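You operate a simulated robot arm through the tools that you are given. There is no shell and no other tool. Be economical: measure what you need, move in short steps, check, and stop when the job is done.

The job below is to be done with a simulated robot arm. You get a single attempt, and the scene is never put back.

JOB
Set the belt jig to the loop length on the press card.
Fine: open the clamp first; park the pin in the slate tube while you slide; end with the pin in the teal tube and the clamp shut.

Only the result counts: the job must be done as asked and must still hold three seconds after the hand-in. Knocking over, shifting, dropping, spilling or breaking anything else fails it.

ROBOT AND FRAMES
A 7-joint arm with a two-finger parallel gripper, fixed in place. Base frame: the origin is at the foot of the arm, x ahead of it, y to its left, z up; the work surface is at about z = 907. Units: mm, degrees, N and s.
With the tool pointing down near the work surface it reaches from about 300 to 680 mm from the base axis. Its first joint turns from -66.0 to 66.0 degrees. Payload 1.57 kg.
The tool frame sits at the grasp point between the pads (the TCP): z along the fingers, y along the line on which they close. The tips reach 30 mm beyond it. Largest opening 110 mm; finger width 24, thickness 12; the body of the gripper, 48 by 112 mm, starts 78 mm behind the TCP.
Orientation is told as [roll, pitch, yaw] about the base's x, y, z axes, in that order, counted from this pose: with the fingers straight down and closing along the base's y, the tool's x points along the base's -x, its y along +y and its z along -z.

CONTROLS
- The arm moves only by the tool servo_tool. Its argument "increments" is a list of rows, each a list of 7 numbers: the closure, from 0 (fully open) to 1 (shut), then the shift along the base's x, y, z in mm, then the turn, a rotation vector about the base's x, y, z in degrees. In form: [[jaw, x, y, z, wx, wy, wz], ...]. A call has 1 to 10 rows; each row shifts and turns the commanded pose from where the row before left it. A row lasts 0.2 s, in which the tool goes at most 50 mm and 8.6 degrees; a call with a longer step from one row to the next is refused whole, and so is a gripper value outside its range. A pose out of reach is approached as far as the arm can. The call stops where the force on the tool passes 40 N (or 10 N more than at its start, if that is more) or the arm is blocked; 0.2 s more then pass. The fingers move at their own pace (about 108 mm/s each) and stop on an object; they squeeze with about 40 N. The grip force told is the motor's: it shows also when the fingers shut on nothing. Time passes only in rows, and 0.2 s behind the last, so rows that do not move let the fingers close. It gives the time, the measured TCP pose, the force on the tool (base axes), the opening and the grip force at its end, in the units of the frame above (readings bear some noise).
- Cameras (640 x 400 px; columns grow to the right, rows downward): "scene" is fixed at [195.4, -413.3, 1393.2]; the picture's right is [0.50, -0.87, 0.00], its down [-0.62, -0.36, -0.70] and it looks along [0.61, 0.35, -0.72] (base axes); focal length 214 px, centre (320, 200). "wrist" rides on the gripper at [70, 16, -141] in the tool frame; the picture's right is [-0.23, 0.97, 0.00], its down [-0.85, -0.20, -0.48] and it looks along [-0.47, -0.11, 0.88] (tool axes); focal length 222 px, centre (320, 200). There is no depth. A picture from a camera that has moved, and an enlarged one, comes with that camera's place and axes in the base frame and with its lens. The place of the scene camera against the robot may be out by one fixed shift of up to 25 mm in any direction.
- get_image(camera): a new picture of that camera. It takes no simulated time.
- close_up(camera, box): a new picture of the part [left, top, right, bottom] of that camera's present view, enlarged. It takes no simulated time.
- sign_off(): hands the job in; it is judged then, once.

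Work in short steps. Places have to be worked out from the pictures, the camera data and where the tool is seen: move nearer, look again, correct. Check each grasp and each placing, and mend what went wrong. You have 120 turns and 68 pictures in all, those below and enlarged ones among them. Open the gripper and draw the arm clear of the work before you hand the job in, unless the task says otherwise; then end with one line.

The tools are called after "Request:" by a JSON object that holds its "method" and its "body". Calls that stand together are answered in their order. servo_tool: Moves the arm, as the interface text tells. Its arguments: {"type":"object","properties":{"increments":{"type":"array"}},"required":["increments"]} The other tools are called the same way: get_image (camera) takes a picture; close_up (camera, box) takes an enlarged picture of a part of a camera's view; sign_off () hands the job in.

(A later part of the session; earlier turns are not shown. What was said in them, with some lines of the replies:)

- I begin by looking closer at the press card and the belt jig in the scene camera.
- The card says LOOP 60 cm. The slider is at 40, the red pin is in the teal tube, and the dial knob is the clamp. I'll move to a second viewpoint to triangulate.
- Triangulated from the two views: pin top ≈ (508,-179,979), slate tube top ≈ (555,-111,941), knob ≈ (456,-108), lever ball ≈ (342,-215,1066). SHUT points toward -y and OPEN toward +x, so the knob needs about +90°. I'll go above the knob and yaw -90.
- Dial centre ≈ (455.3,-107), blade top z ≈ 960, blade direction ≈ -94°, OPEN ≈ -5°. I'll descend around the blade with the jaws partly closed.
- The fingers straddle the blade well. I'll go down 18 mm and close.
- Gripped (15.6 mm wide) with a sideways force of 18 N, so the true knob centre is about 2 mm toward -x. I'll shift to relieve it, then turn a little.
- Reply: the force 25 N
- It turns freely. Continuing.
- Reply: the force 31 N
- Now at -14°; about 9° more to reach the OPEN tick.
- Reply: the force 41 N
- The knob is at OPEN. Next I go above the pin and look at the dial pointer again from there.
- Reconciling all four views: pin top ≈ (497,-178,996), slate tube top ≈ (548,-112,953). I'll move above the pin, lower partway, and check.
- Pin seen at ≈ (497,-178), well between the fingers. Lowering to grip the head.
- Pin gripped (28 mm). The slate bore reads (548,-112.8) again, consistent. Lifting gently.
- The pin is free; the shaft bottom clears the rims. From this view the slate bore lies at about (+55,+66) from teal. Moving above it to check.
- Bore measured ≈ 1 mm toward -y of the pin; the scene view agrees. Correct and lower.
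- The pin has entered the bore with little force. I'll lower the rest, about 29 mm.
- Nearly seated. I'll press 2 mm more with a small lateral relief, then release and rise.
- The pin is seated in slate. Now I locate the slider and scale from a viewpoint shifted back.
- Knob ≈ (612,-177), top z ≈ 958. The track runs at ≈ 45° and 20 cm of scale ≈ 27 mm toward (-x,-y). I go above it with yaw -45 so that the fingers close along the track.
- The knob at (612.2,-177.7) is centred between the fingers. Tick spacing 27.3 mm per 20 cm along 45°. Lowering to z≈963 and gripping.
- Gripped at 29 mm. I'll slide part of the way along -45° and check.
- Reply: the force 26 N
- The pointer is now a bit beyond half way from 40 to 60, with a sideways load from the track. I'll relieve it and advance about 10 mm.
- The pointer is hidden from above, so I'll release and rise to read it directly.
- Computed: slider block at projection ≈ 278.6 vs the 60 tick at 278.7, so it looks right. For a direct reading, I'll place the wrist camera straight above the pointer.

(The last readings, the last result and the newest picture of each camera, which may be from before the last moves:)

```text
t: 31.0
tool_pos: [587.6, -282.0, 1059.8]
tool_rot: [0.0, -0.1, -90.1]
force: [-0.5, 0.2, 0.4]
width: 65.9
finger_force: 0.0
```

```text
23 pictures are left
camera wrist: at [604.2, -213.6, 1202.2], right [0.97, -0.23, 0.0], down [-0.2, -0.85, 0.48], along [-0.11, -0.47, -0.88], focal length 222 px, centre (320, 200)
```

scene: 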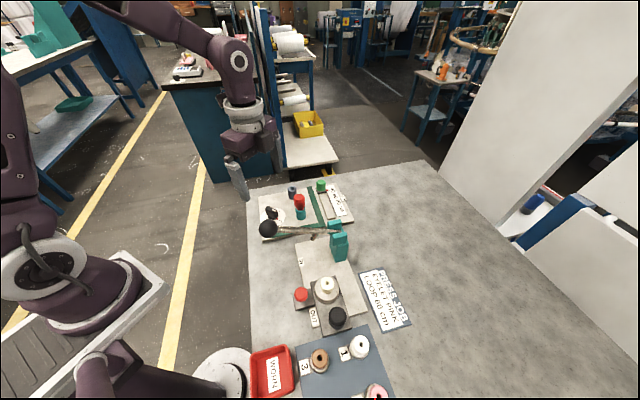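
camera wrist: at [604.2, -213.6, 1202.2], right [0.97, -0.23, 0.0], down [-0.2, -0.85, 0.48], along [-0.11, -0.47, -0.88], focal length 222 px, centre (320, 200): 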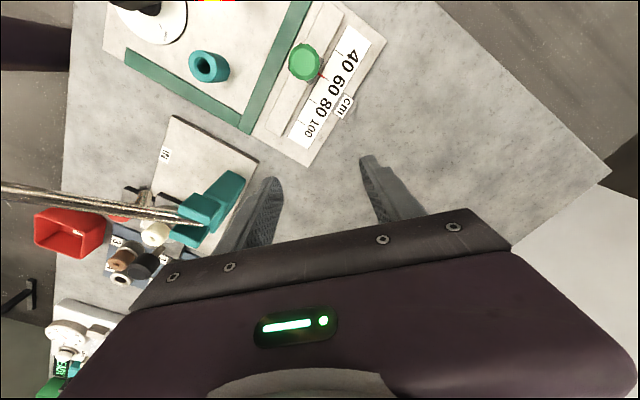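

Request:
{"method": "close_up", "body": {"camera": "wrist", "box": [290, 40, 350, 100]}}

```text
6.67 times, centred on (320, 70) of wrist
camera zoom: at [604.2, -213.6, 1202.2], right [0.97, -0.23, 0.0], down [-0.2, -0.85, 0.48], along [-0.11, -0.47, -0.88], focal length 1481 px, centre (320, 1067)
```

zoom: 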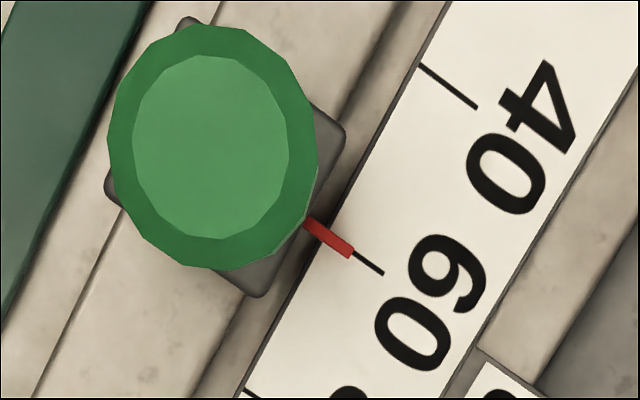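

The pointer lies exactly on the 60 tick. Now back over the pin in the slate tube at yaw 0.

Request:
{"method": "servo_tool", "body": {"increments": [[0.4, -4, 17, 1, 0, 0, 8.5], [0.4, -4, 17, 1, 0, 0, 8.5], [0.4, -4, 17, 1, 0, 0, 8.5], [0.4, -4, 17, 1, 0, 0, 8.5], [0.4, -4, 17, 1, 0, 0, 8.5], [0.4, -4, 17, 1, 0, 0, 8.5], [0.4, -3, 17, 1, 0, 0, 8.5], [0.4, -3, 17, 1, 0, 0, 8.5], [0.4, -3, 17, 1, 0, 0, 8.5], [0.4, -3, 16.5, 1, 0, 0, 8.5]]}}

Request:
{"method": "servo_tool", "body": {"increments": [[0.4, 0, 0, -20, 0, 0, 5], [0.4, 0, 0, -20, 0, 0, 0], [0.4, 0, 0, 0, 0, 0, 0]]}}

Request:
{"method": "close_up", "body": {"camera": "wrist", "box": [220, 80, 420, 220]}}

```text
t: 33.2
tool_pos: [551.2, -112.8, 1070.7]
tool_rot: [0.0, 0.0, -4.8]
force: [-0.8, -0.7, -0.6]
width: 66.2
finger_force: 0.0
```

```text
t: 34.0
tool_pos: [550.5, -112.7, 1031.6]
tool_rot: [0.0, -0.2, 0.0]
force: [0.8, -0.7, 0.6]
width: 65.9
finger_force: 0.1
```

```text
2.86 times, centred on (320, 150) of wrist
camera zoom: at [481.2, -97.7, 1172.7], right [0.23, 0.97, 0.0], down [0.86, -0.2, 0.48], along [0.47, -0.11, -0.88], focal length 635 px, centre (320, 343)
```

zoom: 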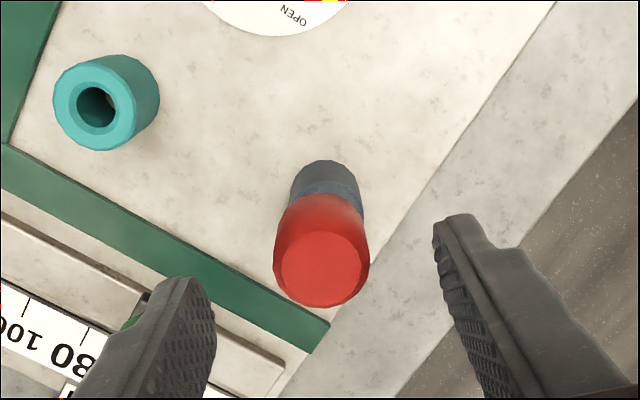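

Pin centred between the fingers. Lower to z≈989, grip and lift.

Request:
{"method": "servo_tool", "body": {"increments": [[0.4, 0.3, -0.2, -22, 0, 0, 0], [0.4, 0, 0, -20, 0, 0, 0], [0.4, 0, 0, 0, 0, 0, 0], [1, 0, 0, 0, 0, 0, 0], [1, 0, 0, 0, 0, 0, 0], [1, 0, 0, 0, 0, 0, 0]]}}

Request:
{"method": "servo_tool", "body": {"increments": [[1, 0, 0, 4, 0, 0, 0], [1, 0, 0, 10, 0, 0, 0], [1, 0, 0, 15, 0, 0, 0], [1, 0, 0, 15, 0, 0, 0], [1, 0, 0, 14, 0, 0, 0], [1, 0, 0, 0, 0, 0, 0]]}}

Request:
{"method": "servo_tool", "body": {"increments": [[1, -20, -22, 0, 0, 0, 0], [1, -20, -22, 0, 0, 0, 0], [1, -15, -21.5, 0, 0, 0, 0], [1, 0, 0, -12, 0, 0, 0], [1, 0, 0, 0, 0, 0, 0]]}}

Request:
{"method": "close_up", "body": {"camera": "wrist", "box": [270, 100, 370, 180]}}

Request:
{"method": "close_up", "body": {"camera": "scene", "box": [270, 175, 330, 225]}}

```text
t: 35.4
tool_pos: [549.8, -112.2, 988.0]
tool_rot: [0.0, 0.0, 0.1]
force: [0.5, 5.7, -0.7]
width: 27.7
finger_force: 38.1
```

```text
t: 36.8
tool_pos: [551.8, -114.4, 1045.7]
tool_rot: [0.0, 0.0, 0.0]
force: [1.3, -0.3, -0.4]
width: 27.6
finger_force: 37.8
```

```text
t: 38.0
tool_pos: [495.2, -178.6, 1034.1]
tool_rot: [-0.1, 0.0, 0.0]
force: [-0.6, 1.1, -1.1]
width: 27.7
finger_force: 38.4
```

```text
5.00 times, centred on (320, 140) of wrist
camera zoom: at [426.5, -163.1, 1176.6], right [0.23, 0.97, 0.0], down [0.85, -0.2, 0.48], along [0.47, -0.11, -0.88], focal length 1111 px, centre (320, 500)
```

zoom: 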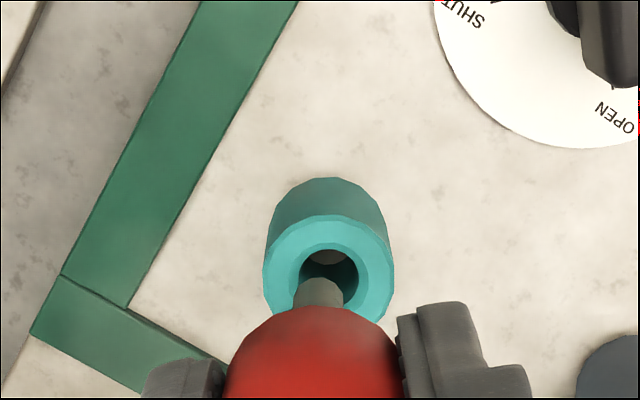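

```text
8.00 times, centred on (300, 200) of scene
camera zoom: at [195.4, -413.3, 1393.2], right [0.5, -0.87, 0.0], down [-0.62, -0.36, -0.7], along [0.61, 0.35, -0.72], focal length 1716 px, centre (480, 200)
```

zoom: 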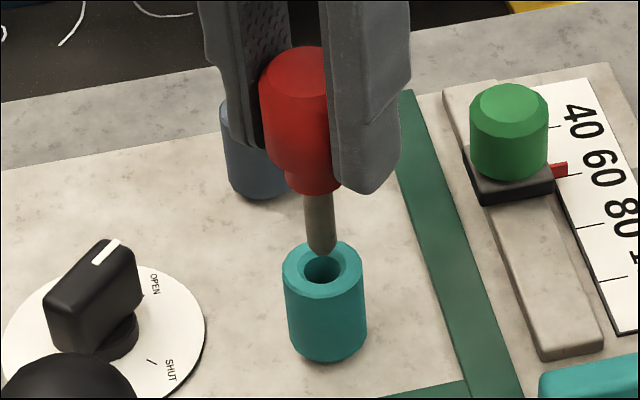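

The bore is about 1 mm toward +y of the pin. Correct and lower partway.

Request:
{"method": "servo_tool", "body": {"increments": [[1, 0.4, 1.1, 0, 0, 0, 0], [1, 0, 0, -8, 0, 0, 0], [1, 0, 0, -8, 0, 0, 0], [1, 0, 0, 0, 0, 0, 0]]}}

Request:
{"method": "close_up", "body": {"camera": "scene", "box": [270, 175, 330, 225]}}

```text
t: 39.0
tool_pos: [496.4, -178.9, 1018.3]
tool_rot: [0.0, 0.0, 0.0]
force: [0.3, -0.3, -0.8]
width: 27.8
finger_force: 37.5
```

```text
8.00 times, centred on (300, 200) of scene
camera zoom: at [195.4, -413.3, 1393.2], right [0.5, -0.87, 0.0], down [-0.62, -0.36, -0.7], along [0.61, 0.35, -0.72], focal length 1716 px, centre (480, 200)
```

zoom: 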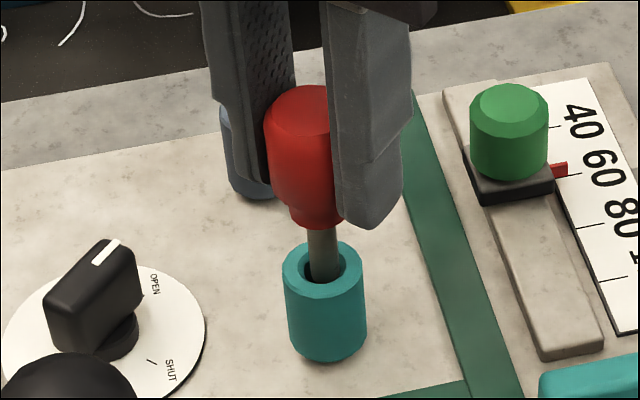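

The pin is in the bore with no contact force. Lowering to its seat.

Request:
{"method": "servo_tool", "body": {"increments": [[1, 0, 0, -8, 0, 0, 0], [1, 0, 0, -8, 0, 0, 0], [1, 0, 0, -7, 0, 0, 0], [1, 0, 0, -5, 0, 0, 0], [1, 0, 0, -2, 0, 0, 0], [1, 0, 0, 0, 0, 0, 0]]}}

Request:
{"method": "close_up", "body": {"camera": "scene", "box": [270, 175, 330, 225]}}

```text
t: 40.4
tool_pos: [496.9, -178.3, 988.5]
tool_rot: [0.0, 0.0, 0.0]
force: [-1.3, 8.2, 2.3]
width: 27.7
finger_force: 38.2
```

```text
8.00 times, centred on (300, 200) of scene
camera zoom: at [195.4, -413.1, 1393.2], right [0.5, -0.87, 0.0], down [-0.62, -0.36, -0.7], along [0.61, 0.35, -0.72], focal length 1716 px, centre (480, 200)
```

zoom: 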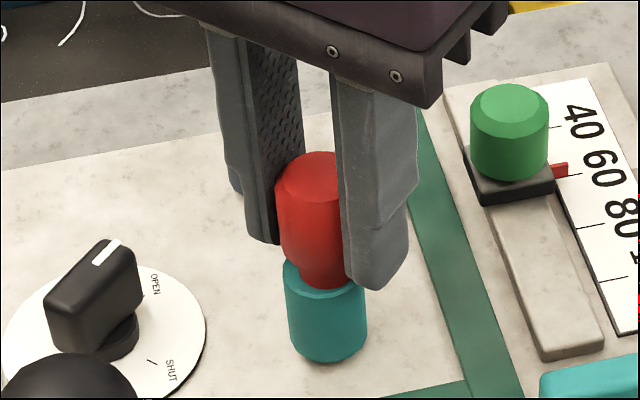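

Seated. A final small press, then release and go back above the clamp knob at yaw -4.

Request:
{"method": "servo_tool", "body": {"increments": [[1, 0, 0.4, -1.5, 0, 0, 0], [1, 0, 0, 0, 0, 0, 0], [0.4, 0, 0, 0, 0, 0, 0], [0.4, 0, 0, 0, 0, 0, 0], [0.4, 0, 0, 30, 0, 0, 0], [0.4, 0, 0, 40, 0, 0, 0], [0.4, 0, 0, 0, 0, 0, 0]]}}

Request:
{"method": "servo_tool", "body": {"increments": [[0.4, -15, 24, 0, 0, 0, -4], [0.4, -15, 24, 0, 0, 0, 0], [0.4, -13, 24, 0, 0, 0, 0], [0.4, 0, 0, -35, 0, 0, 0], [0.4, 0, 0, -35, 0, 0, 0], [0.4, 0, 0, 0, 0, 0, 0]]}}

Request:
{"method": "close_up", "body": {"camera": "wrist", "box": [240, 100, 400, 220]}}

Request:
{"method": "close_up", "body": {"camera": "scene", "box": [250, 165, 370, 240]}}

```text
t: 42.0
tool_pos: [497.3, -179.6, 1056.2]
tool_rot: [0.0, -0.1, 0.0]
force: [-0.4, 0.5, -0.1]
width: 66.0
finger_force: 0.1
```

```text
t: 43.4
tool_pos: [452.6, -106.3, 988.6]
tool_rot: [0.0, 0.0, -4.1]
force: [0.3, -0.5, 1.0]
width: 66.3
finger_force: 0.1
```

```text
3.33 times, centred on (320, 160) of wrist
camera zoom: at [385.3, -85.2, 1130.9], right [0.29, 0.96, 0.0], down [0.84, -0.26, 0.48], along [0.46, -0.14, -0.88], focal length 740 px, centre (320, 333)
```

zoom: 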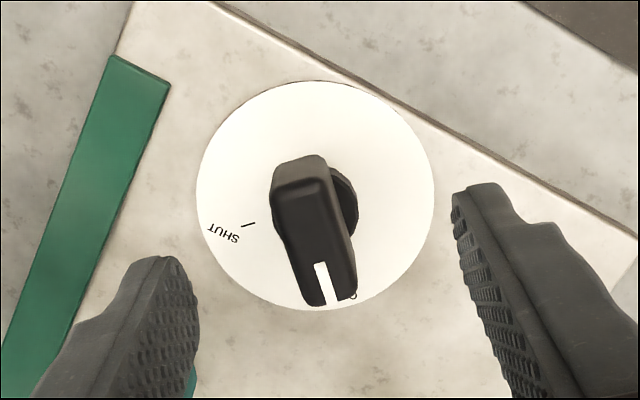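

```text
5.33 times, centred on (310, 202) of scene
camera zoom: at [195.4, -413.3, 1393.2], right [0.5, -0.87, 0.0], down [-0.62, -0.36, -0.7], along [0.61, 0.35, -0.72], focal length 1144 px, centre (373, 187)
```

zoom: 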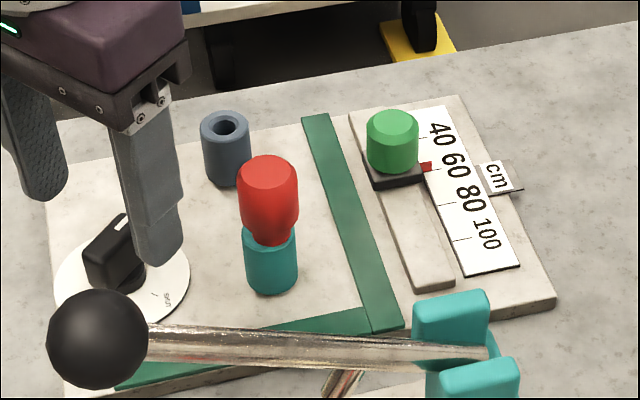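

Everything is in place; the knob sits between the fingers. Lower and grip it.

Request:
{"method": "servo_tool", "body": {"increments": [[0.4, 0.5, -0.5, -17, 0, 0, 0], [0.4, 0, 0, -15, 0, 0, 0], [0.4, 0, 0, 0, 0, 0, 0], [1, 0, 0, 0, 0, 0, 0], [1, 0, 0, 0, 0, 0, 0], [1, 0, 0, 0, 0, 0, 0]]}}

```text
t: 44.8
tool_pos: [453.1, -107.7, 955.5]
tool_rot: [-0.1, 0.0, -4.1]
force: [-6.5, -26.9, -6.2]
width: 16.0
finger_force: 31.6
```

Gripped; relieve the -y load and turn back toward SHUT.

Request:
{"method": "servo_tool", "body": {"increments": [[1, -0.4, -1.6, 0, 0, 0, 0], [1, 0, 0, 0, 0, 0, -8], [1, 0, 0, 0, 0, 0, -8], [1, 0, 0, 0, 0, 0, -8], [1, 0, 0, 0, 0, 0, 0]]}}

```text
t: 46.0
tool_pos: [452.7, -106.1, 954.3]
tool_rot: [0.0, 0.1, -28.0]
force: [-16.5, 2.2, 17.7]
width: 16.0
finger_force: 31.5
```

Request:
{"method": "servo_tool", "body": {"increments": [[1, -0.9, 0.3, 0.5, 0, 0, -8], [1, 0, 0, 0, 0, 0, -8], [1, 0, 0, 0, 0, 0, -8], [1, 0, 0, 0, 0, 0, 0]]}}

```text
t: 47.0
tool_pos: [452.5, -106.7, 956.0]
tool_rot: [0.0, 0.0, -52.0]
force: [-1.2, 8.1, -21.8]
width: 16.0
finger_force: 31.5
```

Request:
{"method": "servo_tool", "body": {"increments": [[1, 0, 0.4, 0, 0, 0, -8], [1, 0, 0, 0, 0, 0, -8], [1, 0, 0, 0, 0, 0, -8], [1, 0, 0, 0, 0, 0, -8], [1, 0, 0, 0, 0, 0, 0]]}}

```text
t: 48.2
tool_pos: [453.7, -107.1, 955.7]
tool_rot: [0.1, 0.0, -84.0]
force: [13.2, 11.1, -19.3]
width: 15.7
finger_force: 31.2
```

Request:
{"method": "servo_tool", "body": {"increments": [[1, 0.6, 0.5, 0, 0, 0, -5], [1, 0, 0, 0, 0, 0, -5.5], [1, 0, 0, 0, 0, 0, 0]]}}

Request:
{"method": "servo_tool", "body": {"increments": [[0.4, 0, 0, 0, 0, 0, 0], [0.4, 0, 0, 0, 0, 0, 0], [0.4, 0, 0, 30, 0, 0, 0], [0.4, 0, 0, 40, 0, 0, 0], [0.4, 0, 0, 40, 0, 0, 0], [0.4, 0, 0, 0, 0, 0, 0]]}}

Request:
{"method": "close_up", "body": {"camera": "scene", "box": [255, 195, 305, 225]}}

Request:
{"method": "close_up", "body": {"camera": "wrist", "box": [270, 100, 370, 180]}}

```text
t: 49.0
tool_pos: [453.8, -107.9, 956.6]
tool_rot: [0.2, -0.1, -94.4]
force: [9.5, 1.8, 20.6]
width: 15.7
finger_force: 31.3
```

```text
t: 50.4
tool_pos: [456.1, -106.1, 1066.2]
tool_rot: [0.0, 0.0, -94.5]
force: [0.1, 1.2, 1.0]
width: 65.9
finger_force: 0.0
```

```text
12.80 times, centred on (280, 210) of scene
camera zoom: at [195.4, -413.3, 1393.2], right [0.5, -0.87, 0.0], down [-0.62, -0.36, -0.7], along [0.61, 0.35, -0.72], focal length 2745 px, centre (832, 72)
```

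zoom: 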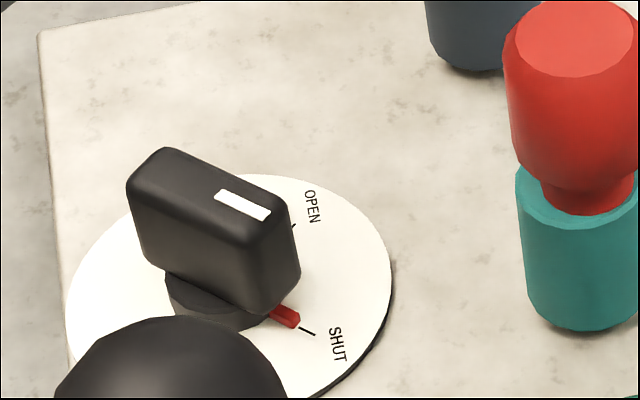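

```text
5.00 times, centred on (320, 140) of wrist
camera zoom: at [478.3, -38.7, 1208.3], right [0.95, -0.3, 0.0], down [-0.27, -0.84, 0.48], along [-0.15, -0.46, -0.88], focal length 1111 px, centre (320, 500)
```

zoom: 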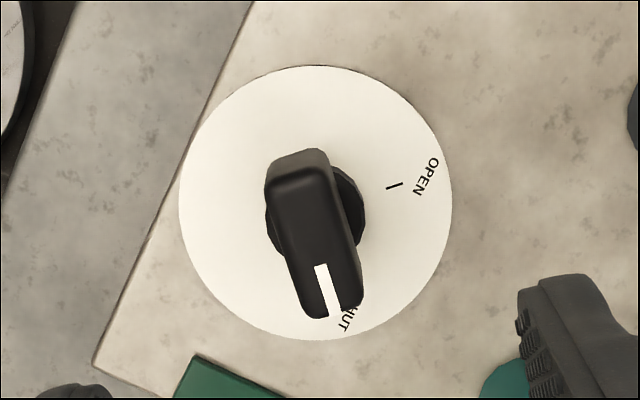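

The knob is back at SHUT exactly as at the start. I'll withdraw, open fully, and take a last check.

Request:
{"method": "servo_tool", "body": {"increments": [[0.2, -15, 10, 40, 0, 0, 5], [0, -15, 10, 40, 0, 0, 5], [0, -15, 10, 40, 0, 0, 5], [0, 0, 0, 0, 0, 0, 0]]}}

Request:
{"method": "close_up", "body": {"camera": "scene", "box": [250, 165, 370, 240]}}

Request:
{"method": "get_image", "body": {"camera": "scene"}}

```text
t: 51.4
tool_pos: [411.0, -76.3, 1184.1]
tool_rot: [0.0, 0.0, -79.4]
force: [-0.5, 0.2, 0.5]
width: 109.7
finger_force: 0.0
```

```text
5.33 times, centred on (310, 202) of scene
camera zoom: at [195.4, -413.3, 1393.2], right [0.5, -0.87, 0.0], down [-0.62, -0.36, -0.7], along [0.61, 0.35, -0.72], focal length 1144 px, centre (373, 187)
```

zoom: 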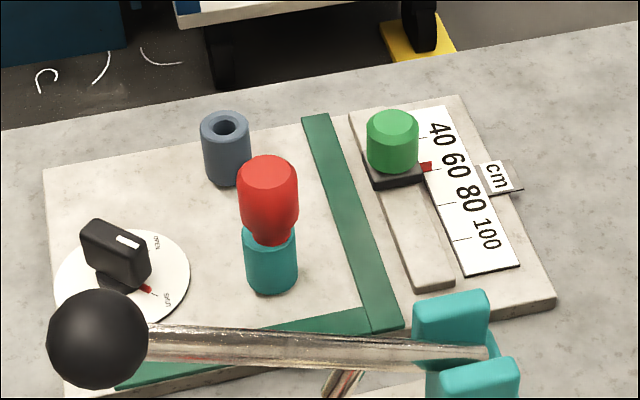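

```text
11 pictures are left
```

scene: 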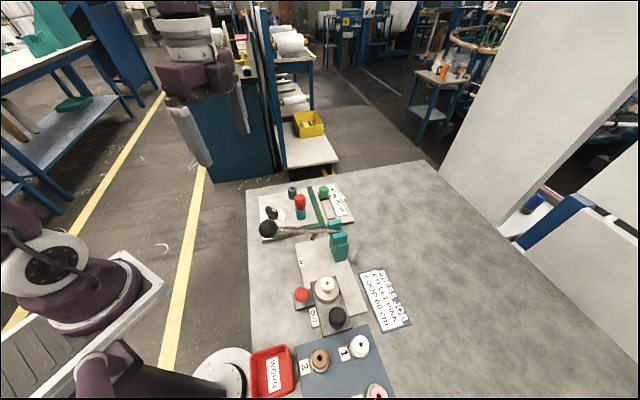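

The slider is at 60, the pin is in the teal tube, the clamp is shut, and the arm is clear, so I'm handing in.

Request:
{"method": "sign_off", "body": {}}

```text
The job is handed in.
```

I set the belt jig to 60 cm as the press card says, with the pin back in the teal tube, the clamp shut, and the arm clear; the job is handed in.
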